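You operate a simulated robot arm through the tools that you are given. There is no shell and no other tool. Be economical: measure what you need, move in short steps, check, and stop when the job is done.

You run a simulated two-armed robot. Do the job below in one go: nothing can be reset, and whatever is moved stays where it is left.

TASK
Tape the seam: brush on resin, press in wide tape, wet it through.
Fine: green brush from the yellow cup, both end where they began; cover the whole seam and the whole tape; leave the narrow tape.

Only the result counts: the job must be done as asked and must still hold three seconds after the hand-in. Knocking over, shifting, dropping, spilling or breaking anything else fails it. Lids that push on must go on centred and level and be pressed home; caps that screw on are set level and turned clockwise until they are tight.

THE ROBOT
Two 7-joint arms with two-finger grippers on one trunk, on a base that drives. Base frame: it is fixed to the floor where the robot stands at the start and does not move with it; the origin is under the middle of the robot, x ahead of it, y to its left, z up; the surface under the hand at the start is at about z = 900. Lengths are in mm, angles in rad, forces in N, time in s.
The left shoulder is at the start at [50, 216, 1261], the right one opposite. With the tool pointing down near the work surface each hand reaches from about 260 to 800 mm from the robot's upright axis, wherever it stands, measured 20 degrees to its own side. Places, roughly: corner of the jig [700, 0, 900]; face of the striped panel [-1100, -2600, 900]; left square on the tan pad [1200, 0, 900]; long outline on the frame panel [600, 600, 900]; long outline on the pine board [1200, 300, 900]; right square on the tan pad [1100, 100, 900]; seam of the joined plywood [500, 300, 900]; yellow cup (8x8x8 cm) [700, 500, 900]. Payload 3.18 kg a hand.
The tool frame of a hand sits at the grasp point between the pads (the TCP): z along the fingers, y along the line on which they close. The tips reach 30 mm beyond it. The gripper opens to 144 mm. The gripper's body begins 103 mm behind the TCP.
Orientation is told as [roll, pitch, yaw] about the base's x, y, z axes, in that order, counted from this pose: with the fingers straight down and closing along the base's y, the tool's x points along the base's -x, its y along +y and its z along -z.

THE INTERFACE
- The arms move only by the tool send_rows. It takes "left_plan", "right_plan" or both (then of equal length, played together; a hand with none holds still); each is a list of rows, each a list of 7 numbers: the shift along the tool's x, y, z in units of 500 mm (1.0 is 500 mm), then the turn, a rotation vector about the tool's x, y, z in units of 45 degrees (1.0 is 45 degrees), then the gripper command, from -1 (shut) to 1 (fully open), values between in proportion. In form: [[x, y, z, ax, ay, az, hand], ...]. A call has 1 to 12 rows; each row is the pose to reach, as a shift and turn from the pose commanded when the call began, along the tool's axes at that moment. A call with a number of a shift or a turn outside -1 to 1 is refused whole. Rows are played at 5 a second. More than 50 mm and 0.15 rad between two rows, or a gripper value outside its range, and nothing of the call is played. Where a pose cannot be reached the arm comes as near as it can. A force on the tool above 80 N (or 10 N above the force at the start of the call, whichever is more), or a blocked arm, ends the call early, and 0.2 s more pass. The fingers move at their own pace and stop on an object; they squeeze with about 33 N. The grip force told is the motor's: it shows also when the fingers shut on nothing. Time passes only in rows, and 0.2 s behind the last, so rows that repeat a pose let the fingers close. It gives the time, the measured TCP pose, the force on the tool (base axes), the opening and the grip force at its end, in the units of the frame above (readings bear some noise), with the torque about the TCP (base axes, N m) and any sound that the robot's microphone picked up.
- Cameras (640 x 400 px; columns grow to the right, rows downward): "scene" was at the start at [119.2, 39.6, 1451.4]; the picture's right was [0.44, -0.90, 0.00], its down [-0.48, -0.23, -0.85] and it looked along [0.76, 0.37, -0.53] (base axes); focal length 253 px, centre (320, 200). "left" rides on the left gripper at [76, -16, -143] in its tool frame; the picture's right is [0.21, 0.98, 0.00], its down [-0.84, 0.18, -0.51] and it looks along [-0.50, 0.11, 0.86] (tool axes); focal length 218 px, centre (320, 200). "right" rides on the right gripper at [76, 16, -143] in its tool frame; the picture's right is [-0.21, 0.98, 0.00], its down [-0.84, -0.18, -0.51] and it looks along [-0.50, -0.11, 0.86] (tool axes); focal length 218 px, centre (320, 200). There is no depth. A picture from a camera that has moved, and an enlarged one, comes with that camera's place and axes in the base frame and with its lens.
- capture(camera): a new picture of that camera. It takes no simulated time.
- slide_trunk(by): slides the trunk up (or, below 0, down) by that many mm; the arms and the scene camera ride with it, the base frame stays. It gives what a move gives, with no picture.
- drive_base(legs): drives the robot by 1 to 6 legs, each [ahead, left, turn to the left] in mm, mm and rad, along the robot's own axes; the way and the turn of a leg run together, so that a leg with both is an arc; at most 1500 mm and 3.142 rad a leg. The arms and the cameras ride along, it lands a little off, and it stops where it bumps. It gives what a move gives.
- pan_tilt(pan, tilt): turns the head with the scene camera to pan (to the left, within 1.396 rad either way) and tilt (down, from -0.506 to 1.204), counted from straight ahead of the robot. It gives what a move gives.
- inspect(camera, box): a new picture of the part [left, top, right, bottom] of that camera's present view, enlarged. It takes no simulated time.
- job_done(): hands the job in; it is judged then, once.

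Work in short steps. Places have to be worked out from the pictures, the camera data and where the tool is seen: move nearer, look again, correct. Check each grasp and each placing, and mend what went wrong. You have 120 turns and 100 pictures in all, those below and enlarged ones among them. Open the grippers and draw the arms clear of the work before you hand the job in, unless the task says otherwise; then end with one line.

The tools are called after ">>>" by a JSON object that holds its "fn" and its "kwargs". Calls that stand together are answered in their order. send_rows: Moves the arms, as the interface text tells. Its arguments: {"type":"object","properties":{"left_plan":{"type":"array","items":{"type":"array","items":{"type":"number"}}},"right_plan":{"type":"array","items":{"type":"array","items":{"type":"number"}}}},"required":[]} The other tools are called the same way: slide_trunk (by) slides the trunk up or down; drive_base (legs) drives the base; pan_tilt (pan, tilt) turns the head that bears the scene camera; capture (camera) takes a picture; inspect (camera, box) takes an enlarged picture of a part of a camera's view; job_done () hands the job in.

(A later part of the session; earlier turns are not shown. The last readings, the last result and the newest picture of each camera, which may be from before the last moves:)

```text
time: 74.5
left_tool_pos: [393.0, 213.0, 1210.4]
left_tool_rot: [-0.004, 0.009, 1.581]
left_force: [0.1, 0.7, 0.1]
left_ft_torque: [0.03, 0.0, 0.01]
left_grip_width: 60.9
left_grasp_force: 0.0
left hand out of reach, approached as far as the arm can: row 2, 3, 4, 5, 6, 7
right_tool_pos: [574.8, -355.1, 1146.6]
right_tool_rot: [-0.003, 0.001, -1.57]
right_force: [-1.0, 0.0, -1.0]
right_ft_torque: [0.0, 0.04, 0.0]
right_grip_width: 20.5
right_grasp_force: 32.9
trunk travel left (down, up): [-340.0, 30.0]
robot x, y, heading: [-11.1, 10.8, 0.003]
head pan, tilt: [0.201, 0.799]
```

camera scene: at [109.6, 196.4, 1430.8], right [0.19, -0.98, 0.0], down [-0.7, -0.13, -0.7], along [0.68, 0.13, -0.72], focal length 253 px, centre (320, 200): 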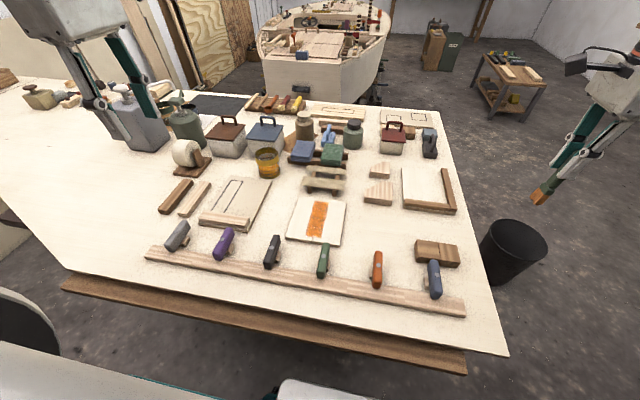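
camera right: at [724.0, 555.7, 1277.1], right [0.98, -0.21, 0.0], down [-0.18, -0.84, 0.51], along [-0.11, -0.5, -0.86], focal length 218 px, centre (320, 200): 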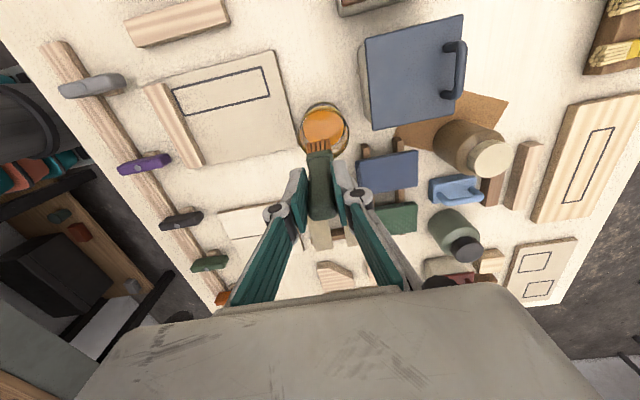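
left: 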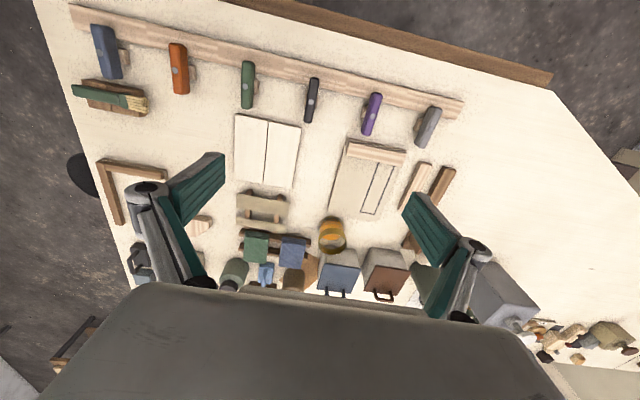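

The left arm can't work close inboard. I'll drive 140 mm further right so the tape is well out on the left arm's side, then approach from outside.

>>> {"fn": "drive_base", "kwargs": {"legs": [[0, -140, 0]]}}

>>> {"fn": "send_rows", "kwargs": {"left_plan": [[-0.08, -0.02, 0.01, 0, 0, 0, -0.15], [-0.16, -0.06, 0.03, 0, 0, 0, -0.15], [-0.24, -0.1, 0.05, 0, 0, 0, -0.15], [-0.32, -0.15, 0.07, 0, 0, 0, -0.15], [-0.4, -0.2, 0.09, 0, 0, 0, -0.15], [-0.43, -0.28, 0.11, 0, 0, 0, -0.15], [-0.43, -0.36, 0.13, 0, 0, 0, -0.15], [-0.43, -0.44, 0.15, 0, 0, 0, -0.15], [-0.43, -0.5, 0.17, 0, 0, 0, -0.15], [-0.43, -0.546, 0.18, 0, 0, 0, -0.15], [-0.43, -0.546, 0.18, 0, 0, 0, -0.15]]}}

```text
time: 76.4
left_tool_pos: [391.7, 70.8, 1211.0]
left_tool_rot: [-0.003, 0.009, 1.579]
left_force: [-0.6, -0.4, -0.1]
left_ft_torque: [-0.05, 0.0, 0.0]
left_grip_width: 61.3
left_grasp_force: 0.2
right_tool_pos: [574.5, -497.9, 1147.5]
right_tool_rot: [-0.003, 0.001, -1.569]
right_force: [-0.6, 0.7, -0.5]
right_ft_torque: [-0.01, 0.0, -0.01]
right_grip_width: 20.9
right_grasp_force: 33.1
trunk travel left (down, up): [-340.0, 30.0]
robot x, y, heading: [-9.8, -132.9, -0.001]
head pan, tilt: [0.201, 0.799]
```

```text
time: 78.8
left_tool_pos: [664.9, 288.9, 1118.6]
left_tool_rot: [-0.003, 0.008, 1.58]
left_force: [-0.5, 0.2, -0.4]
left_ft_torque: [0.01, -0.04, -0.02]
left_grip_width: 61.4
left_grasp_force: 0.1
right_tool_pos: [574.1, -497.1, 1150.5]
right_tool_rot: [-0.003, -0.001, -1.57]
right_force: [-0.2, 0.3, -0.9]
right_ft_torque: [0.0, 0.01, 0.01]
right_grip_width: 20.9
right_grasp_force: 32.2
trunk travel left (down, up): [-340.0, 30.0]
robot x, y, heading: [-14.4, -132.4, -0.002]
head pan, tilt: [0.201, 0.799]
```

Reached above the tape. I'll look with both cameras.

>>> {"fn": "inspect", "kwargs": {"camera": "left", "box": [220, 80, 420, 240]}}

>>> {"fn": "pan_tilt", "kwargs": {"pan": 0.65, "tilt": 0.6}}

>>> {"fn": "capture", "kwargs": {"camera": "scene"}}

```text
2.50 times, centred on (320, 160) of left
camera zoom: at [681.4, 213.5, 1264.3], right [-0.98, -0.22, 0.0], down [-0.19, 0.85, 0.5], along [-0.11, 0.49, -0.87], focal length 546 px, centre (320, 300)
```

zoom: 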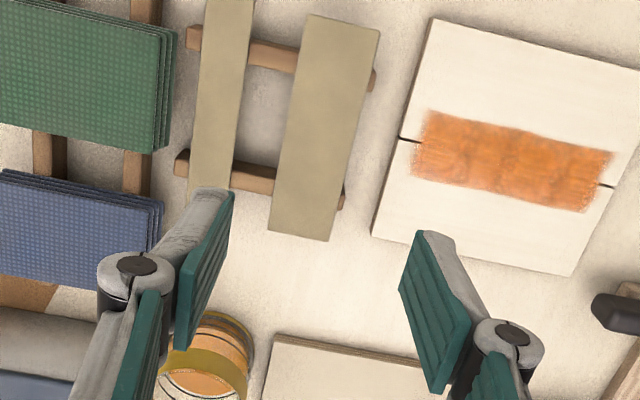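

```text
time: 79.7
left_tool_pos: [666.4, 288.3, 1118.6]
left_tool_rot: [-0.003, 0.009, 1.58]
left_force: [-0.7, 0.1, -0.3]
left_ft_torque: [-0.02, -0.01, 0.0]
left_grip_width: 61.2
left_grasp_force: 0.1
right_tool_pos: [574.5, -497.6, 1147.9]
right_tool_rot: [-0.002, 0.001, -1.568]
right_force: [0.1, 0.7, -0.7]
right_ft_torque: [-0.02, 0.0, 0.0]
right_grip_width: 21.1
right_grasp_force: 33.1
trunk travel left (down, up): [-340.0, 30.0]
robot x, y, heading: [-10.6, -132.0, 0.001]
head pan, tilt: [0.649, 0.6]
```

```text
43 pictures are left
camera scene: at [99.6, -79.2, 1447.7], right [0.6, -0.8, 0.0], down [-0.45, -0.34, -0.82], along [0.66, 0.5, -0.57], focal length 253 px, centre (320, 200)
```

scene: 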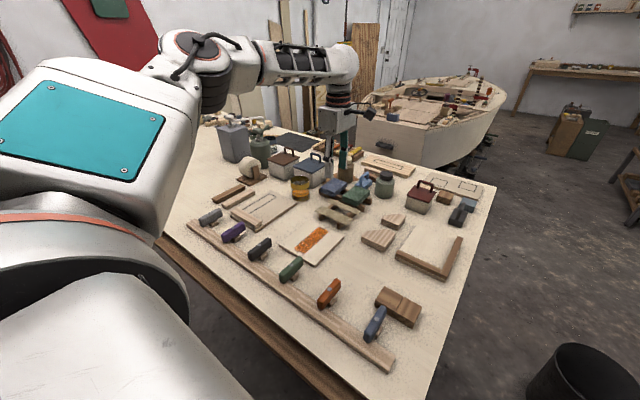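

The tape is 40×128 mm, centred at (663.5, 292), z≈930, and the wetted zone is exactly that size centred at (540, 284). I'll descend to just above the tape.

>>> {"fn": "send_rows", "kwargs": {"left_plan": [[-0.007, 0.005, 0.08, 0, 0, 0, -0.28], [-0.007, 0.005, 0.16, 0, 0, 0, -0.28], [-0.007, 0.005, 0.24, 0, 0, 0, -0.28], [-0.007, 0.005, 0.29, 0, 0, 0, -0.28], [-0.007, 0.005, 0.29, 0, 0, 0, -0.28]]}}

>>> {"fn": "inspect", "kwargs": {"camera": "scene", "box": [300, 180, 380, 240]}}

>>> {"fn": "inspect", "kwargs": {"camera": "left", "box": [220, 80, 420, 240]}}

```text
time: 80.9
left_tool_pos: [646.7, 292.7, 979.3]
left_tool_rot: [-0.005, 0.009, 1.578]
left_force: [-0.7, -0.5, 0.2]
left_ft_torque: [-0.02, -0.02, -0.01]
left_grip_width: 51.6
left_grasp_force: 0.0
left hand out of reach, approached as far as the arm can: row 3, 4, 5
right_tool_pos: [573.7, -497.5, 1148.2]
right_tool_rot: [-0.003, 0.0, -1.569]
right_force: [-0.4, 0.3, 0.1]
right_ft_torque: [-0.01, 0.0, -0.01]
right_grip_width: 20.9
right_grasp_force: 33.1
trunk travel left (down, up): [-340.0, 30.0]
robot x, y, heading: [-3.5, -129.8, 0.001]
head pan, tilt: [0.649, 0.6]
```

```text
6.67 times, centred on (340, 210) of scene
camera zoom: at [99.6, -79.1, 1447.7], right [0.6, -0.8, 0.0], down [-0.45, -0.34, -0.83], along [0.66, 0.5, -0.56], focal length 1684 px, centre (187, 133)
```

zoom: 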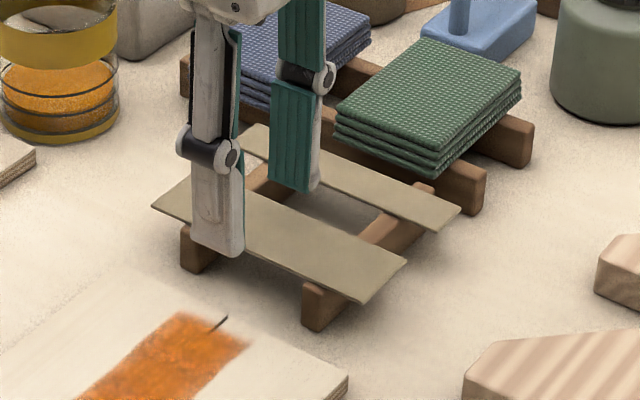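

```text
2.50 times, centred on (320, 160) of left
camera zoom: at [663.2, 217.7, 1126.1], right [-0.98, -0.22, 0.0], down [-0.19, 0.85, 0.5], along [-0.11, 0.49, -0.87], focal length 546 px, centre (320, 300)
```

zoom: 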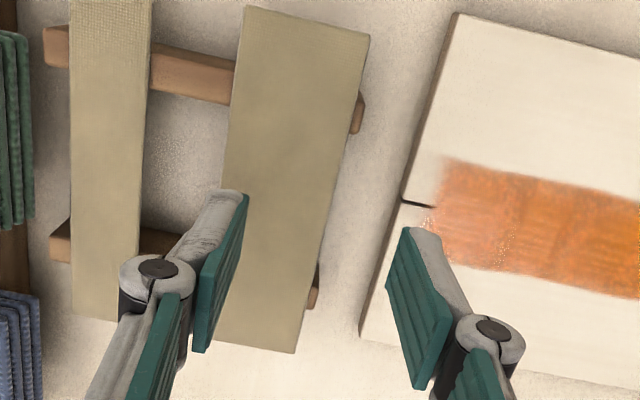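

At this height the arm falls 17 mm short. I'll go back up and lower the trunk 130 mm so the shoulder suits the low work.

>>> {"fn": "send_rows", "kwargs": {"left_plan": [[0, 0, -0.08, 0, 0, 0, -0.28], [0, -0.015, -0.16, 0, 0, 0, -0.28], [0, -0.034, -0.24, 0, 0, 0, -0.28], [0, -0.034, -0.28, 0, 0, 0, -0.28], [0, -0.034, -0.28, 0, 0, 0, -0.28]]}}

>>> {"fn": "slide_trunk", "kwargs": {"by": -130}}

```text
time: 82.1
left_tool_pos: [664.6, 292.5, 1117.7]
left_tool_rot: [-0.002, 0.009, 1.58]
left_force: [-0.1, -0.1, 0.4]
left_ft_torque: [-0.02, 0.0, 0.0]
left_grip_width: 52.0
left_grasp_force: 0.0
right_tool_pos: [574.1, -497.5, 1147.8]
right_tool_rot: [-0.003, -0.001, -1.569]
right_force: [0.1, -0.1, -0.7]
right_ft_torque: [0.0, 0.03, -0.03]
right_grip_width: 20.9
right_grasp_force: 32.6
trunk travel left (down, up): [-340.0, 30.0]
robot x, y, heading: [-5.9, -135.5, 0.004]
head pan, tilt: [0.649, 0.6]
```

```text
time: 83.6
left_tool_pos: [663.9, 294.5, 991.6]
left_tool_rot: [-0.006, 0.008, 1.578]
left_force: [0.1, 0.0, 0.7]
left_ft_torque: [0.02, -0.07, 0.01]
left_grip_width: 51.9
left_grasp_force: 0.1
right_tool_pos: [574.1, -497.2, 1019.9]
right_tool_rot: [-0.003, 0.0, -1.57]
right_force: [-0.7, -0.4, 0.3]
right_ft_torque: [-0.01, -0.04, 0.01]
right_grip_width: 21.0
right_grasp_force: 33.0
trunk travel left (down, up): [-210.0, 160.0]
robot x, y, heading: [-9.9, -129.5, -0.003]
head pan, tilt: [0.649, 0.6]
```

Now I'll descend 22 mm and check the fingers against the strip.

>>> {"fn": "send_rows", "kwargs": {"left_plan": [[0.003, 0.001, 0.02, 0, 0, 0, -0.28], [0.003, 0.001, 0.044, 0, 0, 0, -0.28], [0.003, 0.001, 0.044, 0, 0, 0, -0.28]]}}

>>> {"fn": "inspect", "kwargs": {"camera": "scene", "box": [300, 140, 380, 200]}}

>>> {"fn": "inspect", "kwargs": {"camera": "left", "box": [220, 80, 420, 240]}}

```text
time: 84.4
left_tool_pos: [664.3, 292.4, 968.4]
left_tool_rot: [-0.003, 0.011, 1.578]
left_force: [0.0, -0.3, -0.5]
left_ft_torque: [0.02, -0.04, 0.01]
left_grip_width: 51.9
left_grasp_force: 0.1
right_tool_pos: [574.0, -498.9, 1017.9]
right_tool_rot: [-0.003, -0.001, -1.569]
right_force: [0.1, -0.6, -0.3]
right_ft_torque: [0.05, -0.06, 0.02]
right_grip_width: 20.9
right_grasp_force: 33.6
trunk travel left (down, up): [-210.0, 160.0]
robot x, y, heading: [-5.5, -134.1, -0.006]
head pan, tilt: [0.649, 0.6]
```

```text
6.67 times, centred on (340, 170) of scene
camera zoom: at [147.4, -79.1, 1314.4], right [0.6, -0.8, 0.0], down [-0.45, -0.34, -0.83], along [0.66, 0.5, -0.56], focal length 1684 px, centre (187, 400)
```

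zoom: 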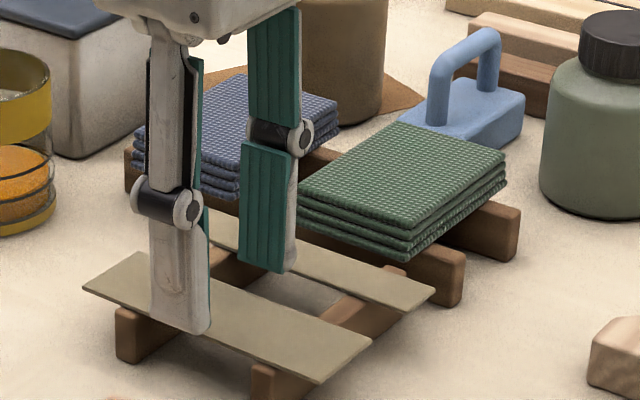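

```text
2.50 times, centred on (320, 160) of left
camera zoom: at [680.3, 216.2, 1114.6], right [-0.98, -0.22, 0.0], down [-0.19, 0.85, 0.5], along [-0.11, 0.49, -0.87], focal length 546 px, centre (320, 300)
```

zoom: 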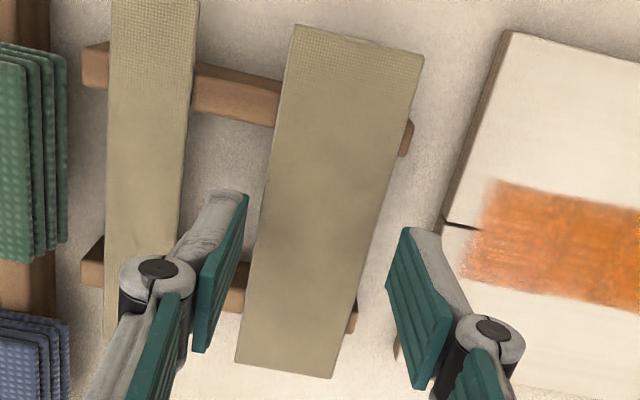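

The fingers are centred on the strip (z≈930). I'll lower 13 mm so the tips sit about 4 mm below it, and close.

>>> {"fn": "send_rows", "kwargs": {"left_plan": [[0, 0, 0.013, 0, 0, 0, -0.28], [0, 0, 0.026, 0, 0, 0, -0.28], [0, 0, 0.026, 0, 0, 0, -0.4], [0, 0, 0.026, 0, 0, 0, -0.55], [0, 0, 0.026, 0, 0, 0, -0.7], [0, 0, 0.026, 0, 0, 0, -0.7]]}}

>>> {"fn": "inspect", "kwargs": {"camera": "scene", "box": [300, 140, 380, 200]}}

```text
time: 85.8
left_tool_pos: [662.8, 292.6, 954.6]
left_tool_rot: [-0.004, 0.008, 1.576]
left_force: [-0.4, -0.6, 0.4]
left_ft_torque: [-0.03, -0.01, 0.01]
left_grip_width: 40.4
left_grasp_force: 33.0
right_tool_pos: [574.1, -498.2, 1017.0]
right_tool_rot: [-0.003, 0.002, -1.569]
right_force: [0.5, -0.4, -0.1]
right_ft_torque: [0.0, 0.01, 0.01]
right_grip_width: 20.9
right_grasp_force: 33.5
trunk travel left (down, up): [-210.0, 160.0]
robot x, y, heading: [-5.7, -130.5, 0.002]
head pan, tilt: [0.649, 0.6]
```

```text
6.67 times, centred on (340, 170) of scene
camera zoom: at [147.6, -79.1, 1314.3], right [0.6, -0.8, 0.0], down [-0.45, -0.34, -0.83], along [0.66, 0.5, -0.56], focal length 1684 px, centre (187, 400)
```

zoom: 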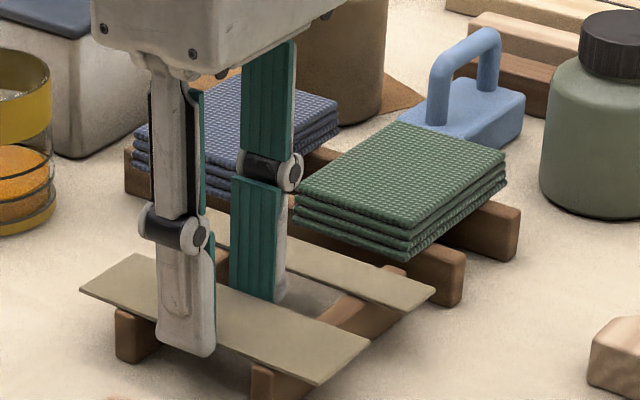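

Gripped at 40.4 mm with 33 N. Lifting 70 mm and checking.

>>> {"fn": "send_rows", "kwargs": {"left_plan": [[0, 0, -0.01, 0, 0, 0, -0.7], [0, 0, -0.04, 0, 0, 0, -0.7], [0, 0, -0.09, 0, 0, 0, -0.7], [0, 0, -0.14, 0, 0, 0, -0.7], [0, 0, -0.14, 0, 0, 0, -0.7]]}}

>>> {"fn": "inspect", "kwargs": {"camera": "left", "box": [200, 60, 440, 240]}}

```text
time: 87.0
left_tool_pos: [663.9, 290.2, 1026.4]
left_tool_rot: [-0.001, 0.009, 1.58]
left_force: [0.3, 0.6, -0.4]
left_ft_torque: [0.0, -0.03, -0.03]
left_grip_width: 40.5
left_grasp_force: 33.3
right_tool_pos: [575.5, -497.0, 1018.1]
right_tool_rot: [-0.003, 0.001, -1.571]
right_force: [-0.3, -0.8, -0.2]
right_ft_torque: [-0.01, 0.0, 0.03]
right_grip_width: 20.7
right_grasp_force: 33.3
trunk travel left (down, up): [-210.0, 160.0]
robot x, y, heading: [-13.9, -132.7, -0.002]
head pan, tilt: [0.649, 0.6]
```

```text
2.22 times, centred on (320, 150) of left
camera zoom: at [681.1, 215.5, 1171.1], right [-0.98, -0.22, 0.0], down [-0.19, 0.85, 0.5], along [-0.11, 0.49, -0.87], focal length 485 px, centre (320, 311)
```

zoom: 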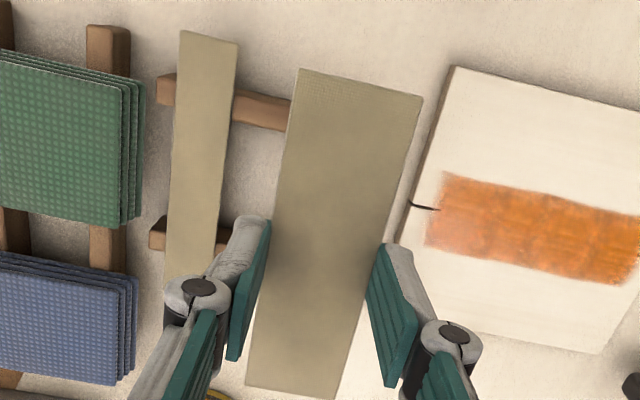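

The strip is held level. I'll move toward the seam while turning it to lie along x.

>>> {"fn": "send_rows", "kwargs": {"left_plan": [[0.001, 0.02, -0.01, 0, 0, 0.17, -0.7], [0.002, 0.06, -0.02, 0, 0, 0.34, -0.7], [0.003, 0.1, -0.02, 0, 0, 0.51, -0.7], [0.004, 0.14, -0.02, 0, 0, 0.68, -0.7], [0.005, 0.18, -0.02, 0, 0, 0.85, -0.7], [0.006, 0.22, -0.02, 0, 0, 1.0, -0.7], [0.006, 0.22, -0.02, 0, 0, 1.0, -0.7]]}}

>>> {"fn": "send_rows", "kwargs": {"left_plan": [[0, 0, 0, 0, 0, 0.17, -0.7], [0, 0, 0, 0, 0, 0.34, -0.7], [0, 0, 0, 0, 0, 0.51, -0.7], [0, 0, 0, 0, 0, 0.68, -0.7], [0, 0, 0, 0, 0, 0.85, -0.7], [0, 0, 0, 0, 0, 1.0, -0.7], [0, 0, 0, 0, 0, 1.0, -0.7]]}}

>>> {"fn": "inspect", "kwargs": {"camera": "left", "box": [200, 60, 440, 240]}}

```text
time: 88.6
left_tool_pos: [554.9, 289.1, 1036.4]
left_tool_rot: [-0.006, 0.004, 0.794]
left_force: [0.7, 0.5, -0.1]
left_ft_torque: [0.0, 0.02, 0.01]
left_grip_width: 40.2
left_grasp_force: 33.1
right_tool_pos: [574.3, -496.4, 1018.3]
right_tool_rot: [-0.005, 0.001, -1.571]
right_force: [0.5, 0.0, -0.4]
right_ft_torque: [0.0, 0.02, -0.01]
right_grip_width: 20.9
right_grasp_force: 33.1
trunk travel left (down, up): [-210.0, 160.0]
robot x, y, heading: [-7.4, -133.1, 0.003]
head pan, tilt: [0.649, 0.6]
```

```text
time: 90.2
left_tool_pos: [553.9, 287.5, 1035.0]
left_tool_rot: [-0.009, -0.002, 0.007]
left_force: [0.9, 0.3, 0.1]
left_ft_torque: [-0.02, 0.01, -0.03]
left_grip_width: 40.3
left_grasp_force: 33.9
right_tool_pos: [574.3, -497.8, 1018.3]
right_tool_rot: [-0.005, 0.001, -1.568]
right_force: [0.0, 0.8, -2.0]
right_ft_torque: [0.01, -0.02, 0.01]
right_grip_width: 20.9
right_grasp_force: 33.1
trunk travel left (down, up): [-210.0, 160.0]
robot x, y, heading: [-10.0, -132.3, 0.001]
head pan, tilt: [0.649, 0.6]
```

```text
2.22 times, centred on (320, 150) of left
camera zoom: at [478.1, 272.5, 1179.8], right [-0.21, 0.98, -0.01], down [0.84, 0.19, 0.51], along [0.5, 0.1, -0.86], focal length 485 px, centre (320, 311)
```

zoom: 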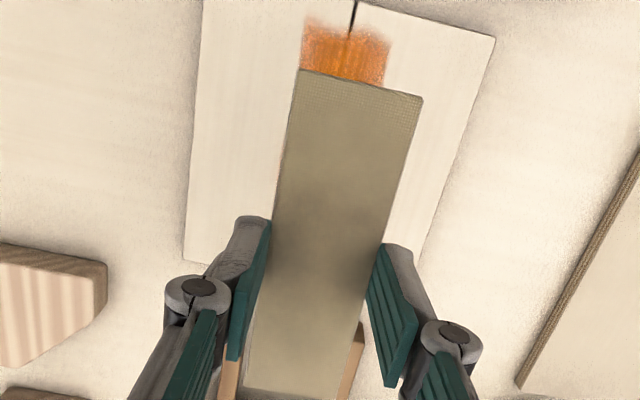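

Aligned with the board. I'll centre over (540, 284) and descend to about 6 mm above the wood.

>>> {"fn": "send_rows", "kwargs": {"left_plan": [[0.014, -0.004, 0.03, -0.011, 0, 0.009, -0.7], [0.028, -0.007, 0.08, -0.011, 0, 0.009, -0.7], [0.028, -0.007, 0.13, -0.011, 0, 0.009, -0.7], [0.028, -0.007, 0.17, -0.011, 0, 0.009, -0.7], [0.028, -0.007, 0.18, -0.011, 0, 0.009, -0.7], [0.028, -0.007, 0.18, -0.011, 0, 0.009, -0.7]]}}

>>> {"fn": "inspect", "kwargs": {"camera": "left", "box": [200, 60, 440, 240]}}

>>> {"fn": "capture", "kwargs": {"camera": "scene"}}

```text
time: 91.6
left_tool_pos: [538.8, 282.9, 944.8]
left_tool_rot: [0.0, -0.004, 0.0]
left_force: [-0.1, -0.1, 0.6]
left_ft_torque: [0.0, -0.01, 0.0]
left_grip_width: 40.4
left_grasp_force: 33.4
right_tool_pos: [574.5, -497.5, 1018.7]
right_tool_rot: [-0.003, 0.001, -1.571]
right_force: [0.2, -0.8, -0.7]
right_ft_torque: [0.01, 0.01, 0.0]
right_grip_width: 20.8
right_grasp_force: 33.0
trunk travel left (down, up): [-210.0, 160.0]
robot x, y, heading: [-9.9, -131.5, 0.003]
head pan, tilt: [0.649, 0.6]
```

```text
2.22 times, centred on (320, 150) of left
camera zoom: at [463.0, 266.0, 1088.7], right [-0.21, 0.98, 0.0], down [0.84, 0.18, 0.51], along [0.5, 0.11, -0.86], focal length 485 px, centre (320, 311)
```

zoom: 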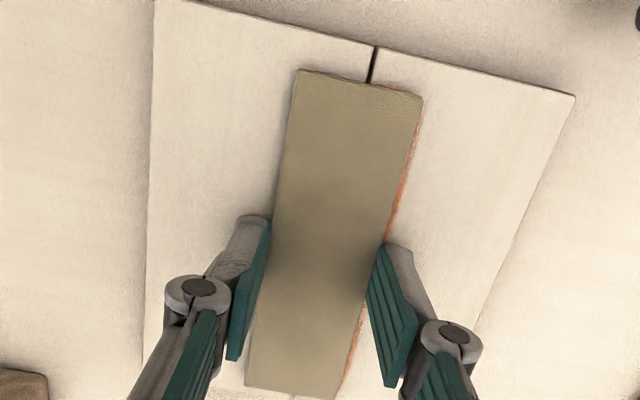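

```text
34 pictures are left
camera scene: at [147.6, -79.1, 1314.3], right [0.6, -0.8, 0.0], down [-0.45, -0.34, -0.83], along [0.66, 0.5, -0.56], focal length 253 px, centre (320, 200)
```

scene: 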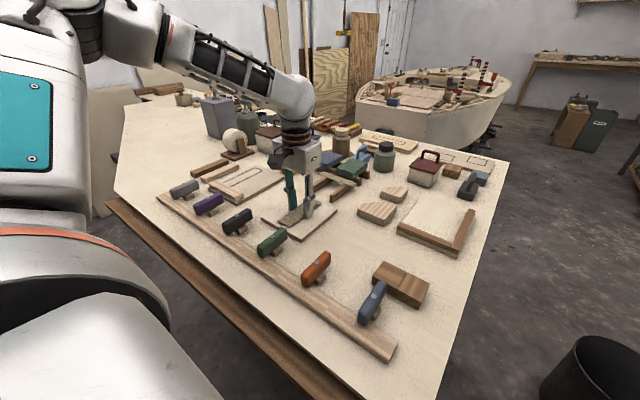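

The tape is about 3 mm short toward +y of the seam zone; x is right. I'll shift +3 mm and lower to contact.

>>> {"fn": "send_rows", "kwargs": {"left_plan": [[0, 0.006, 0, 0, 0, 0.006, -0.7], [0, 0.006, 0.006, 0, 0, 0.006, -0.7], [0, 0.006, 0.01, 0, 0, 0.006, -0.7], [0, 0.006, 0.01, 0, 0, 0.006, -0.7]]}}

>>> {"fn": "inspect", "kwargs": {"camera": "scene", "box": [255, 180, 345, 250]}}

```text
time: 92.6
left_tool_pos: [541.0, 287.8, 942.7]
left_tool_rot: [0.0, -0.006, -0.004]
left_force: [-1.2, -1.1, 7.9]
left_ft_torque: [-0.1, 0.16, -0.04]
left_grip_width: 40.9
left_grasp_force: 33.0
right_tool_pos: [574.2, -497.1, 1018.7]
right_tool_rot: [-0.003, 0.0, -1.569]
right_force: [-0.6, 0.7, 0.2]
right_ft_torque: [-0.01, 0.0, -0.02]
right_grip_width: 20.9
right_grasp_force: 33.0
trunk travel left (down, up): [-210.0, 160.0]
robot x, y, heading: [-8.2, -128.3, -0.001]
head pan, tilt: [0.649, 0.6]
```

```text
5.71 times, centred on (300, 215) of scene
camera zoom: at [146.8, -79.6, 1314.6], right [0.6, -0.8, 0.0], down [-0.45, -0.34, -0.83], along [0.66, 0.5, -0.56], focal length 1444 px, centre (434, 114)
```

zoom: 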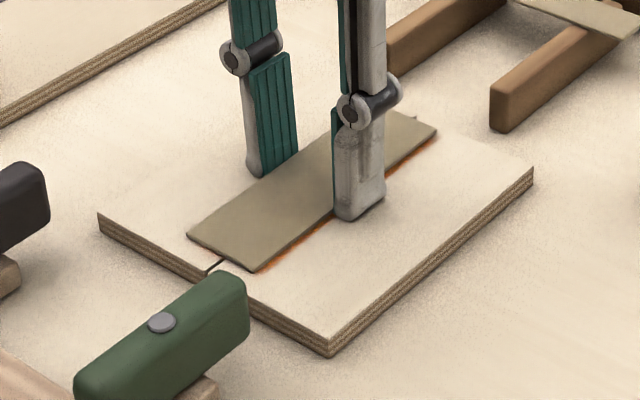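

The strip sits centred over the seam with fingertips just touching the wood. I'll ease up 1 mm and open to release.

>>> {"fn": "send_rows", "kwargs": {"left_plan": [[0, 0, -0.003, 0, 0, 0, -0.7], [0, 0, -0.003, 0, 0, 0, -0.35], [0, 0, -0.003, 0, 0, 0, -0.15], [0, 0, -0.003, 0, 0, 0, -0.15], [0, 0, -0.05, 0, 0, 0, -0.15], [0, 0, -0.12, 0, 0, 0, -0.15], [0, 0, -0.12, 0, 0, 0, -0.15]]}}

>>> {"fn": "inspect", "kwargs": {"camera": "scene", "box": [255, 180, 345, 250]}}

>>> {"fn": "inspect", "kwargs": {"camera": "left", "box": [200, 60, 440, 240]}}

```text
time: 94.2
left_tool_pos: [538.7, 286.4, 999.2]
left_tool_rot: [-0.001, -0.004, -0.004]
left_force: [0.6, 0.0, -0.3]
left_ft_torque: [-0.03, 0.02, -0.01]
left_grip_width: 61.3
left_grasp_force: 0.0
right_tool_pos: [575.6, -496.6, 1017.5]
right_tool_rot: [-0.005, 0.0, -1.569]
right_force: [0.6, -1.2, -0.7]
right_ft_torque: [0.0, -0.01, 0.02]
right_grip_width: 21.2
right_grasp_force: 32.6
trunk travel left (down, up): [-210.0, 160.0]
robot x, y, heading: [-8.7, -133.5, -0.001]
head pan, tilt: [0.649, 0.6]
```

```text
5.71 times, centred on (300, 215) of scene
camera zoom: at [148.1, -78.9, 1314.1], right [0.6, -0.8, 0.0], down [-0.45, -0.34, -0.82], along [0.66, 0.5, -0.57], focal length 1444 px, centre (434, 114)
```

zoom: 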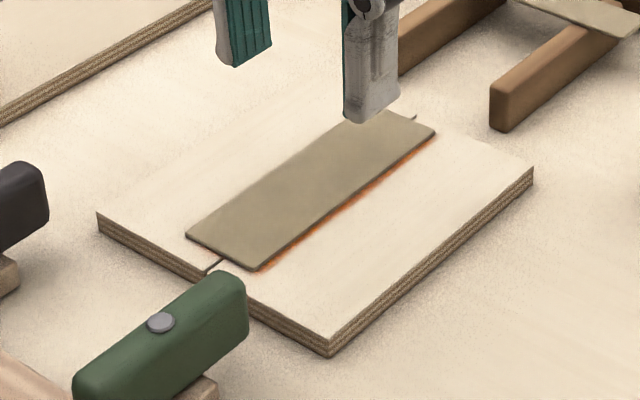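

```text
2.22 times, centred on (320, 150) of left
camera zoom: at [461.4, 271.0, 1144.3], right [-0.21, 0.98, 0.0], down [0.84, 0.18, 0.51], along [0.5, 0.1, -0.86], focal length 485 px, centre (320, 311)
```

zoom: 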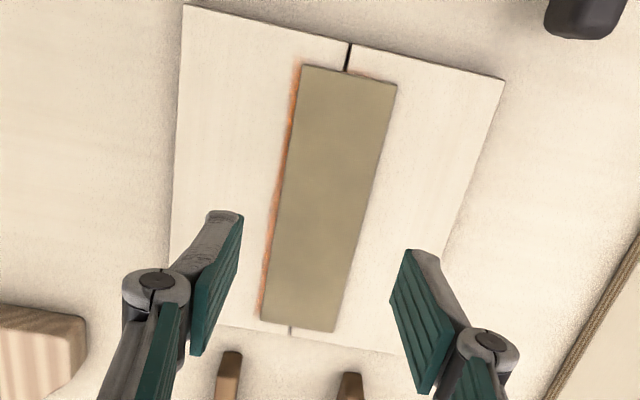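

The strip lies flat but about 4 mm toward +x, 3 mm toward +y and nearly 1° askew. I'll regrip it, lift slightly and correct that.

>>> {"fn": "send_rows", "kwargs": {"left_plan": [[0, 0, 0.05, 0, 0, 0, -0.15], [0, 0, 0.1, 0, 0, 0, -0.25], [0, 0, 0.118, 0, 0, 0, -0.3], [0, 0, 0.118, 0, 0, 0, -0.5], [0, 0, 0.118, 0, 0, 0, -0.7], [0, 0, 0.118, 0, 0, 0, -0.7], [0, 0, 0.108, 0, 0, 0, -0.7], [0.004, -0.003, 0.108, 0, 0, 0.01, -0.7], [0.008, -0.006, 0.108, 0, 0, 0.02, -0.7], [0.008, -0.006, 0.108, 0, 0, 0.02, -0.7], [0.008, -0.006, 0.117, 0, 0, 0.02, -0.7], [0.008, -0.006, 0.117, 0, 0, 0.02, -0.7]]}}

>>> {"fn": "inspect", "kwargs": {"camera": "left", "box": [200, 60, 440, 240]}}

```text
time: 96.8
left_tool_pos: [537.3, 283.7, 941.8]
left_tool_rot: [0.001, -0.005, -0.019]
left_force: [0.1, 0.7, 1.7]
left_ft_torque: [-0.01, 0.02, 0.0]
left_grip_width: 40.5
left_grasp_force: 32.8
right_tool_pos: [574.6, -498.7, 1016.9]
right_tool_rot: [-0.002, 0.0, -1.568]
right_force: [0.0, 0.1, -0.7]
right_ft_torque: [0.0, 0.04, 0.0]
right_grip_width: 21.1
right_grasp_force: 32.7
trunk travel left (down, up): [-210.0, 160.0]
robot x, y, heading: [-9.4, -132.9, 0.002]
head pan, tilt: [0.649, 0.6]
```

```text
2.22 times, centred on (320, 150) of left
camera zoom: at [459.5, 268.1, 1086.5], right [-0.19, 0.98, 0.0], down [0.84, 0.16, 0.51], along [0.5, 0.1, -0.86], focal length 485 px, centre (320, 311)
```

zoom: 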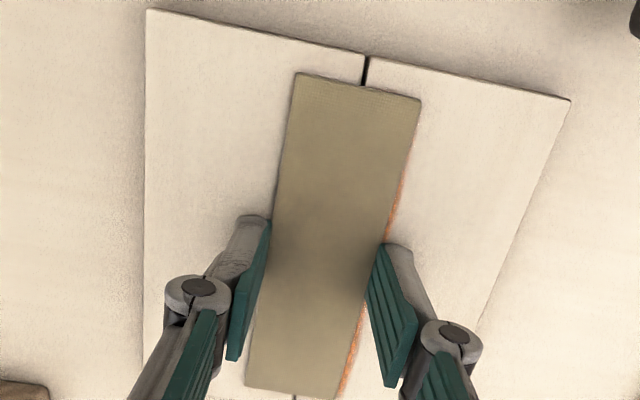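

Now it's about 1.5–2 mm short toward +y. I'll lift, nudge +1.5 mm, lower, and release.

>>> {"fn": "send_rows", "kwargs": {"left_plan": [[0, 0, -0.008, 0, 0, 0, -0.7], [0, 0.003, -0.008, 0, 0, -0.004, -0.7], [0, 0.003, -0.008, 0, 0, -0.004, -0.7], [0, 0.003, 0, 0, 0, -0.004, -0.7], [0, 0.003, 0, 0, 0, -0.004, -0.35], [0, 0.003, 0, 0, 0, -0.004, -0.15], [0, 0.003, 0, 0, 0, -0.004, -0.15], [0, 0.003, -0.05, 0, 0, -0.004, -0.15], [0, 0.003, -0.12, 0, 0, -0.004, -0.15], [0, 0.003, -0.12, 0, 0, -0.004, -0.15]]}}

>>> {"fn": "inspect", "kwargs": {"camera": "left", "box": [200, 60, 440, 240]}}

```text
time: 99.0
left_tool_pos: [534.6, 284.9, 1002.4]
left_tool_rot: [-0.001, -0.002, -0.016]
left_force: [1.3, -0.2, 0.2]
left_ft_torque: [-0.02, -0.01, 0.04]
left_grip_width: 61.2
left_grasp_force: 0.0
right_tool_pos: [575.4, -498.0, 1017.6]
right_tool_rot: [-0.006, 0.0, -1.569]
right_force: [0.5, -0.1, -1.0]
right_ft_torque: [0.0, 0.01, 0.02]
right_grip_width: 21.1
right_grasp_force: 33.2
trunk travel left (down, up): [-210.0, 160.0]
robot x, y, heading: [-8.2, -132.9, -0.003]
head pan, tilt: [0.649, 0.6]
```

```text
2.22 times, centred on (320, 150) of left
camera zoom: at [457.8, 271.5, 1146.9], right [-0.19, 0.98, 0.0], down [0.84, 0.17, 0.51], along [0.5, 0.1, -0.86], focal length 485 px, centre (320, 311)
```

zoom: 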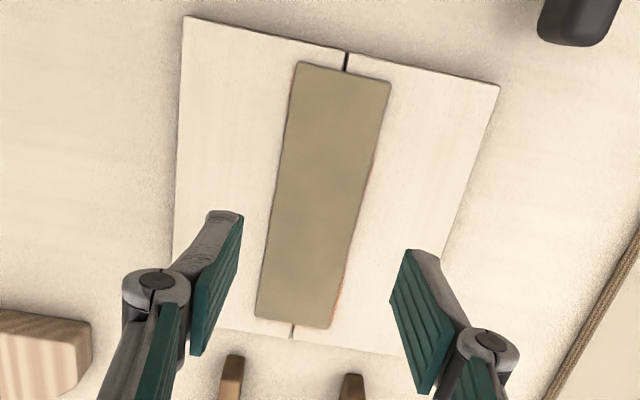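

The strip is now centred within 1 mm. I'll close the fingers and press the tape at its middle.

>>> {"fn": "send_rows", "kwargs": {"left_plan": [[-0.008, 0, 0, 0, 0, 0, -1], [-0.008, 0, 0.03, 0, 0, 0, -1], [-0.008, 0, 0.08, 0, 0, 0, -1], [-0.008, 0, 0.108, 0, 0, 0, -1], [-0.008, 0, 0.118, 0, 0, 0, -1], [-0.008, 0, 0.124, 0, 0, 0, -1], [-0.008, 0, 0.124, 0, 0, 0, -1]]}}

>>> {"fn": "inspect", "kwargs": {"camera": "scene", "box": [255, 180, 345, 250]}}

```text
time: 100.6
left_tool_pos: [539.6, 284.4, 941.0]
left_tool_rot: [0.002, -0.006, -0.016]
left_force: [-1.6, 2.7, 10.4]
left_ft_torque: [0.08, 0.05, -0.01]
left_grip_width: 6.2
left_grasp_force: 30.7
right_tool_pos: [574.0, -497.3, 1019.3]
right_tool_rot: [-0.004, -0.001, -1.568]
right_force: [-0.6, -0.1, -0.1]
right_ft_torque: [0.03, 0.0, -0.01]
right_grip_width: 20.8
right_grasp_force: 33.3
trunk travel left (down, up): [-210.0, 160.0]
robot x, y, heading: [-6.5, -131.4, -0.001]
head pan, tilt: [0.649, 0.6]
```

```text
5.71 times, centred on (300, 215) of scene
camera zoom: at [146.5, -79.3, 1314.6], right [0.6, -0.8, 0.0], down [-0.45, -0.34, -0.83], along [0.66, 0.5, -0.56], focal length 1444 px, centre (434, 114)
```

zoom: 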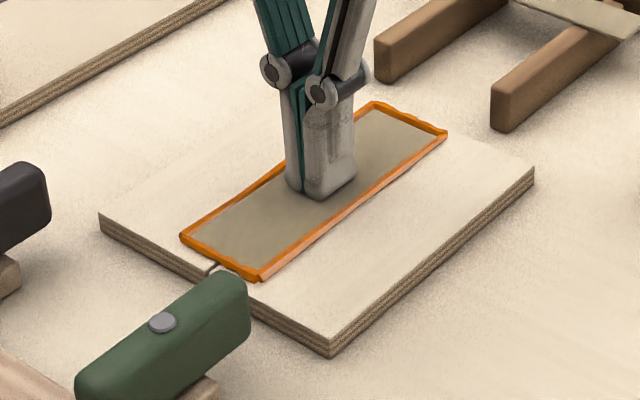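

Resin has squeezed out evenly all round: the tape is pressed in. I'll lift the left hand straight up and back, raise the trunk, and drive left for another dip.

>>> {"fn": "send_rows", "kwargs": {"left_plan": [[0, 0, 0, 0, 0, 0, -1], [0, 0, -0.03, 0, 0, 0, -1], [0, 0, -0.1, 0, 0, 0, -1], [0.04, 0, -0.17, 0, 0, 0, -1], [0.08, 0, -0.24, 0, 0, 0, -1], [0.14, 0, -0.3, 0, 0, 0, -1], [0.2, 0, -0.34, 0, 0, 0, -1], [0.2, 0, -0.34, 0, 0, 0, -1]]}}

>>> {"fn": "slide_trunk", "kwargs": {"by": 130}}

>>> {"fn": "drive_base", "kwargs": {"legs": [[0, 730, 0]]}}

```text
time: 102.4
left_tool_pos: [438.3, 286.5, 1108.6]
left_tool_rot: [0.001, -0.001, -0.017]
left_force: [0.5, -0.3, 0.6]
left_ft_torque: [0.05, 0.05, -0.01]
left_grip_width: 0.0
left_grasp_force: 31.1
right_tool_pos: [575.0, -499.0, 1016.7]
right_tool_rot: [-0.007, 0.0, -1.569]
right_force: [0.2, -0.5, -1.1]
right_ft_torque: [0.04, -0.01, 0.01]
right_grip_width: 20.9
right_grasp_force: 33.1
trunk travel left (down, up): [-210.0, 160.0]
robot x, y, heading: [-10.3, -132.2, -0.002]
head pan, tilt: [0.649, 0.6]
```

```text
time: 104.0
left_tool_pos: [442.0, 287.2, 1240.0]
left_tool_rot: [0.0, -0.001, -0.015]
left_force: [0.2, -0.1, 0.2]
left_ft_torque: [-0.01, -0.02, 0.04]
left_grip_width: 0.0
left_grasp_force: 30.7
right_tool_pos: [575.6, -498.0, 1147.3]
right_tool_rot: [-0.003, -0.001, -1.569]
right_force: [-0.3, -0.6, -0.1]
right_ft_torque: [0.03, -0.01, -0.01]
right_grip_width: 21.1
right_grasp_force: 33.3
trunk travel left (down, up): [-340.0, 30.0]
robot x, y, heading: [-8.7, -132.3, 0.002]
head pan, tilt: [0.649, 0.6]
```

```text
time: 111.1
left_tool_pos: [428.6, 1046.7, 1239.8]
left_tool_rot: [0.001, -0.004, -0.004]
left_force: [0.0, -0.5, 0.5]
left_ft_torque: [0.01, -0.02, -0.02]
left_grip_width: 0.0
left_grasp_force: 31.2
right_tool_pos: [574.5, 264.5, 1149.0]
right_tool_rot: [-0.004, -0.001, -1.555]
right_force: [0.2, 0.0, -0.4]
right_ft_torque: [-0.03, 0.0, -0.01]
right_grip_width: 20.8
right_grasp_force: 33.4
trunk travel left (down, up): [-340.0, 30.0]
robot x, y, heading: [-15.8, 618.6, 0.016]
head pan, tilt: [0.649, 0.6]
```

It landed slightly back and turned. A small correction ahead gives the reach needed for the cup.

>>> {"fn": "drive_base", "kwargs": {"legs": [[20, 0, -0.016]]}}

>>> {"fn": "pan_tilt", "kwargs": {"pan": -0.15, "tilt": 0.7}}

```text
time: 111.8
left_tool_pos: [456.5, 1040.0, 1238.9]
left_tool_rot: [0.001, -0.004, -0.019]
left_force: [-0.3, -0.7, 0.5]
left_ft_torque: [-0.01, 0.03, 0.01]
left_grip_width: 0.0
left_grasp_force: 30.9
right_tool_pos: [588.7, 255.8, 1148.6]
right_tool_rot: [-0.003, 0.0, -1.571]
right_force: [-0.1, -0.2, -0.4]
right_ft_torque: [0.02, 0.03, -0.01]
right_grip_width: 20.8
right_grasp_force: 33.8
trunk travel left (down, up): [-340.0, 30.0]
robot x, y, heading: [5.6, 623.9, -0.001]
head pan, tilt: [0.649, 0.6]
```

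```text
time: 113.0
left_tool_pos: [456.6, 1039.9, 1238.2]
left_tool_rot: [-0.001, -0.004, -0.02]
left_force: [0.8, 0.0, -0.6]
left_ft_torque: [-0.02, 0.01, -0.02]
left_grip_width: 0.1
left_grasp_force: 30.3
right_tool_pos: [588.8, 254.7, 1147.8]
right_tool_rot: [-0.003, -0.001, -1.571]
right_force: [-0.6, 0.7, -0.6]
right_ft_torque: [-0.01, 0.0, 0.01]
right_grip_width: 21.1
right_grasp_force: 33.2
trunk travel left (down, up): [-340.0, 30.0]
robot x, y, heading: [3.7, 623.5, -0.003]
head pan, tilt: [-0.15, 0.7]
```

Moving the brush over the cup again and checking alignment at the rim.

>>> {"fn": "send_rows", "kwargs": {"right_plan": [[0.064, 0.034, 0, 0, 0, 0, -1], [0.128, 0.069, 0, 0, 0, 0, -1], [0.192, 0.103, 0, 0, 0, 0, -1], [0.256, 0.138, 0, 0, 0, 0, -1], [0.32, 0.172, 0, 0, 0, 0, -1], [0.384, 0.207, 0, 0, 0, 0, -1], [0.449, 0.241, 0, 0, 0, 0, -1], [0.449, 0.241, 0.05, 0, 0, 0, -1], [0.449, 0.241, 0.084, 0, 0, 0, -1], [0.449, 0.241, 0.084, 0, 0, 0, -1]]}}

>>> {"fn": "inspect", "kwargs": {"camera": "scene", "box": [290, 135, 370, 215]}}

>>> {"fn": "inspect", "kwargs": {"camera": "right", "box": [240, 80, 400, 240]}}

```text
time: 115.2
left_tool_pos: [455.5, 1040.2, 1239.8]
left_tool_rot: [0.0, -0.004, -0.019]
left_force: [-0.4, -0.3, -0.2]
left_ft_torque: [0.01, -0.05, -0.03]
left_grip_width: 0.2
left_grasp_force: 30.7
right_tool_pos: [711.0, 480.7, 1104.1]
right_tool_rot: [-0.003, 0.0, -1.573]
right_force: [0.3, 0.0, 0.4]
right_ft_torque: [0.02, 0.02, 0.06]
right_grip_width: 20.8
right_grasp_force: 32.7
trunk travel left (down, up): [-340.0, 30.0]
robot x, y, heading: [4.9, 623.5, -0.012]
head pan, tilt: [-0.15, 0.7]
```

```text
5.00 times, centred on (330, 175) of scene
camera zoom: at [127.6, 608.9, 1439.1], right [-0.15, -0.99, 0.0], down [-0.64, 0.1, -0.77], along [0.76, -0.12, -0.64], focal length 1263 px, centre (270, 325)
```

zoom: 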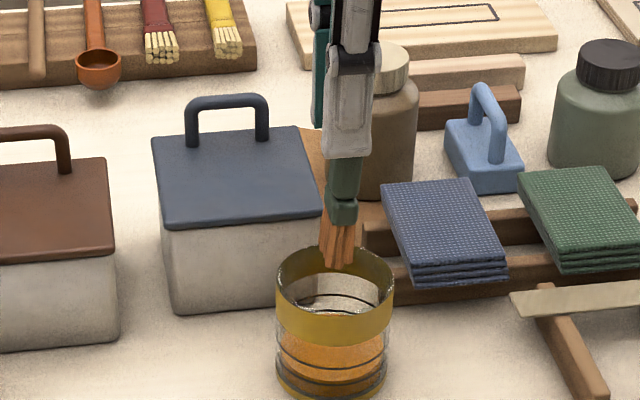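

```text
2.50 times, centred on (320, 160) of right
camera zoom: at [725.6, 557.1, 1245.5], right [0.98, -0.21, 0.0], down [-0.18, -0.84, 0.51], along [-0.11, -0.5, -0.86], focal length 546 px, centre (320, 300)
```

zoom: 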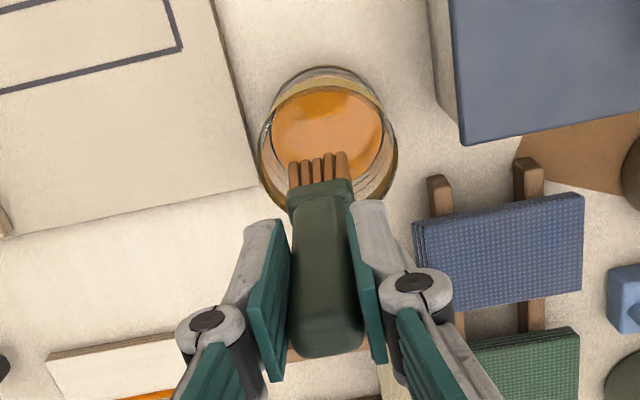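

Same alignment as the first dip. Dipping, holding, and lifting straight out.

>>> {"fn": "send_rows", "kwargs": {"right_plan": [[0, -0.001, 0.04, 0, 0, 0, -1], [0, -0.001, 0.08, 0, 0, 0, -1], [0, -0.001, 0.12, 0, 0, 0, -1], [0, -0.001, 0.15, 0, 0, 0, -1], [0, -0.001, 0.158, 0, 0, 0, -1], [0, -0.001, 0.158, 0, 0, 0, -1], [0, -0.001, 0.158, 0, 0, 0, -1], [0, -0.001, 0.12, 0, 0, 0, -1], [0, -0.001, 0.06, 0, 0, 0, -1], [0, -0.001, 0, 0, 0, 0, -1], [0, -0.001, -0.06, 0, 0, 0, -1], [0, -0.001, -0.06, 0, 0, 0, -1]]}}

>>> {"fn": "inspect", "kwargs": {"camera": "scene", "box": [290, 135, 370, 215]}}

```text
time: 117.8
left_tool_pos: [455.9, 1040.2, 1239.2]
left_tool_rot: [0.0, -0.003, -0.02]
left_force: [0.5, -0.4, 0.0]
left_ft_torque: [0.02, 0.0, 0.0]
left_grip_width: 0.2
left_grasp_force: 30.4
right_tool_pos: [705.7, 477.7, 1138.3]
right_tool_rot: [-0.003, -0.001, -1.569]
right_force: [0.0, -0.2, 0.0]
right_ft_torque: [0.04, -0.01, 0.0]
right_grip_width: 21.0
right_grasp_force: 32.9
trunk travel left (down, up): [-340.0, 30.0]
robot x, y, heading: [6.4, 624.4, -0.002]
head pan, tilt: [-0.15, 0.7]
```

```text
5.00 times, centred on (330, 175) of scene
camera zoom: at [128.2, 608.7, 1439.0], right [-0.15, -0.99, 0.0], down [-0.64, 0.1, -0.76], along [0.76, -0.12, -0.64], focal length 1263 px, centre (270, 325)
```

zoom: 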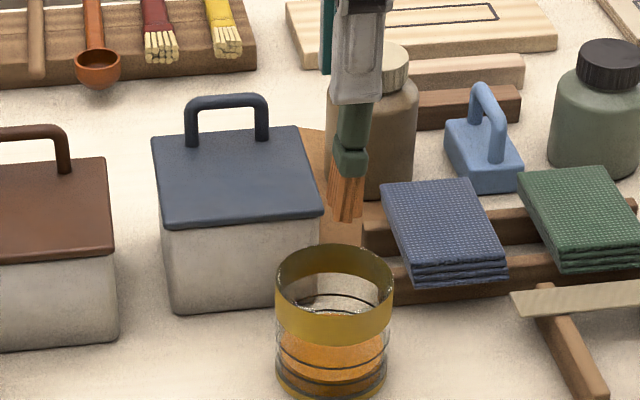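

Dipped. Moving over the far end of the tape and down close to it.

>>> {"fn": "send_rows", "kwargs": {"right_plan": [[-0.066, -0.034, 0, 0, 0, 0, -1], [-0.132, -0.068, 0, 0, 0, 0, -1], [-0.198, -0.102, 0, 0, 0, 0, -1], [-0.264, -0.136, 0, 0, 0, 0, -1], [-0.33, -0.17, 0, 0, 0, 0, -1], [-0.394, -0.21, 0, 0, 0, 0, -1], [-0.394, -0.21, 0.08, 0, 0, 0, -1], [-0.394, -0.21, 0.16, 0, 0, 0, -1], [-0.394, -0.21, 0.195, 0, 0, 0, -1], [-0.394, -0.21, 0.195, 0, 0, 0, -1]]}}

>>> {"fn": "pan_tilt", "kwargs": {"pan": -0.55, "tilt": 0.75}}

>>> {"fn": "inspect", "kwargs": {"camera": "scene", "box": [285, 160, 385, 240]}}

```text
time: 120.0
left_tool_pos: [455.9, 1041.4, 1240.5]
left_tool_rot: [-0.001, -0.002, -0.019]
left_force: [-0.5, 0.1, 0.1]
left_ft_torque: [0.02, -0.03, -0.01]
left_grip_width: 0.0
left_grasp_force: 30.6
right_tool_pos: [602.2, 281.1, 1038.5]
right_tool_rot: [-0.003, -0.002, -1.571]
right_force: [-0.5, -0.1, -0.1]
right_ft_torque: [0.02, 0.01, -0.02]
right_grip_width: 21.1
right_grasp_force: 32.5
trunk travel left (down, up): [-340.0, 30.0]
robot x, y, heading: [4.8, 625.2, -0.006]
head pan, tilt: [-0.15, 0.7]
```

```text
time: 120.8
left_tool_pos: [456.6, 1040.8, 1239.6]
left_tool_rot: [0.0, -0.004, -0.019]
left_force: [-0.4, -0.6, 0.7]
left_ft_torque: [-0.01, 0.0, 0.02]
left_grip_width: 0.0
left_grasp_force: 30.9
right_tool_pos: [602.6, 281.8, 1039.0]
right_tool_rot: [-0.003, 0.0, -1.57]
right_force: [0.3, -0.2, 0.3]
right_ft_torque: [0.01, -0.01, 0.04]
right_grip_width: 20.9
right_grasp_force: 32.8
trunk travel left (down, up): [-340.0, 30.0]
robot x, y, heading: [4.8, 625.0, -0.007]
head pan, tilt: [-0.55, 0.75]
```

```text
5.00 times, centred on (335, 200) of scene
camera zoom: at [114.3, 578.6, 1434.8], right [-0.52, -0.85, 0.0], down [-0.58, 0.36, -0.73], along [0.62, -0.38, -0.68], focal length 1263 px, centre (245, 200)
```

zoom: 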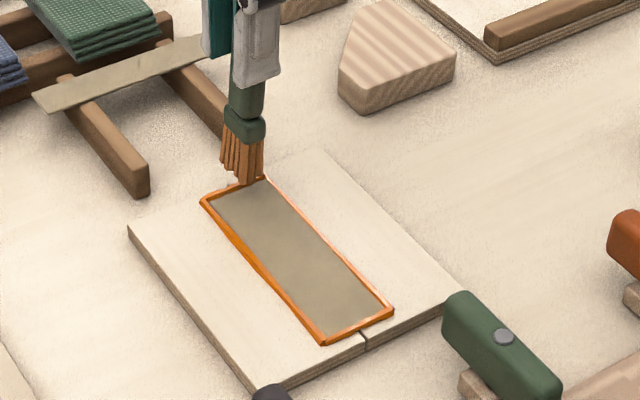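

Lowering to light contact with the tape.

>>> {"fn": "send_rows", "kwargs": {"right_plan": [[0, 0, 0.012, 0, 0, 0, -1], [0, 0, 0.022, 0, 0, 0, -1], [0, 0, 0.024, 0, 0, 0, -1], [0, 0, 0.024, 0, 0, 0, -1]]}}

```text
time: 121.8
left_tool_pos: [454.8, 1040.0, 1240.5]
left_tool_rot: [0.0, -0.003, -0.018]
left_force: [0.2, -0.4, 0.6]
left_ft_torque: [0.01, 0.03, -0.01]
left_grip_width: 0.0
left_grasp_force: 31.0
right_tool_pos: [603.2, 282.6, 1026.5]
right_tool_rot: [-0.004, 0.0, -1.571]
right_force: [0.4, -0.4, -0.6]
right_ft_torque: [0.0, 0.01, -0.01]
right_grip_width: 20.8
right_grasp_force: 33.1
trunk travel left (down, up): [-340.0, 30.0]
robot x, y, heading: [3.8, 625.4, -0.001]
head pan, tilt: [-0.55, 0.75]
```

Not touching yet; 3 mm more.

>>> {"fn": "send_rows", "kwargs": {"right_plan": [[-0.003, 0.002, 0.004, 0, 0, 0, -1], [-0.003, 0.004, 0.007, 0, 0, 0, -1], [-0.003, 0.004, 0.007, 0, 0, 0, -1]]}}

```text
time: 122.7
left_tool_pos: [453.7, 1040.5, 1239.4]
left_tool_rot: [0.001, -0.006, -0.018]
left_force: [-0.5, 0.0, 0.3]
left_ft_torque: [-0.01, 0.02, -0.01]
left_grip_width: 0.1
left_grasp_force: 29.7
right_tool_pos: [604.8, 281.6, 1023.9]
right_tool_rot: [-0.001, -0.001, -1.571]
right_force: [-0.6, 0.7, 14.1]
right_ft_torque: [-0.12, 0.21, -0.03]
right_grip_width: 21.0
right_grasp_force: 32.9
trunk travel left (down, up): [-340.0, 30.0]
robot x, y, heading: [3.2, 622.1, -0.001]
head pan, tilt: [-0.55, 0.75]
```

Contact at 14 N. I'll ease 1.5 mm and stroke the full length of the tape toward the near end.

>>> {"fn": "send_rows", "kwargs": {"right_plan": [[0, 0.008, -0.003, 0, 0, 0, -1], [0, -0.02, -0.003, 0, 0, 0, -1], [0, -0.05, -0.003, 0, 0, 0, -1], [0, -0.08, -0.003, 0, 0, 0, -1], [0, -0.11, -0.003, 0, 0, 0, -1], [0, -0.14, -0.003, 0, 0, 0, -1], [0, -0.17, -0.003, 0, 0, 0, -1], [0, -0.2, -0.003, 0, 0, 0, -1], [0, -0.23, -0.003, 0, 0, 0, -1], [0, -0.255, -0.003, 0, 0, 0, -1], [0, -0.255, -0.003, 0, 0, 0, -1]]}}

>>> {"fn": "inspect", "kwargs": {"camera": "scene", "box": [285, 160, 385, 240]}}

```text
time: 125.0
left_tool_pos: [456.2, 1042.3, 1239.2]
left_tool_rot: [-0.001, -0.004, -0.018]
left_force: [0.5, 0.3, 0.7]
left_ft_torque: [-0.01, -0.02, 0.01]
left_grip_width: 0.1
left_grasp_force: 30.6
right_tool_pos: [479.0, 282.9, 1025.1]
right_tool_rot: [-0.002, 0.0, -1.571]
right_force: [4.6, 0.0, 16.2]
right_ft_torque: [-0.1, -0.43, 0.01]
right_grip_width: 20.9
right_grasp_force: 33.0
trunk travel left (down, up): [-340.0, 30.0]
robot x, y, heading: [1.4, 624.9, -0.001]
head pan, tilt: [-0.55, 0.75]
```

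```text
5.00 times, centred on (335, 200) of scene
camera zoom: at [113.7, 579.3, 1435.0], right [-0.53, -0.85, 0.0], down [-0.58, 0.36, -0.73], along [0.62, -0.38, -0.68], focal length 1263 px, centre (245, 200)
```

zoom: 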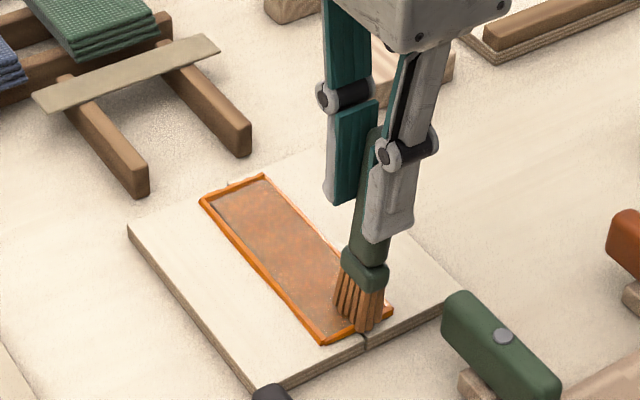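

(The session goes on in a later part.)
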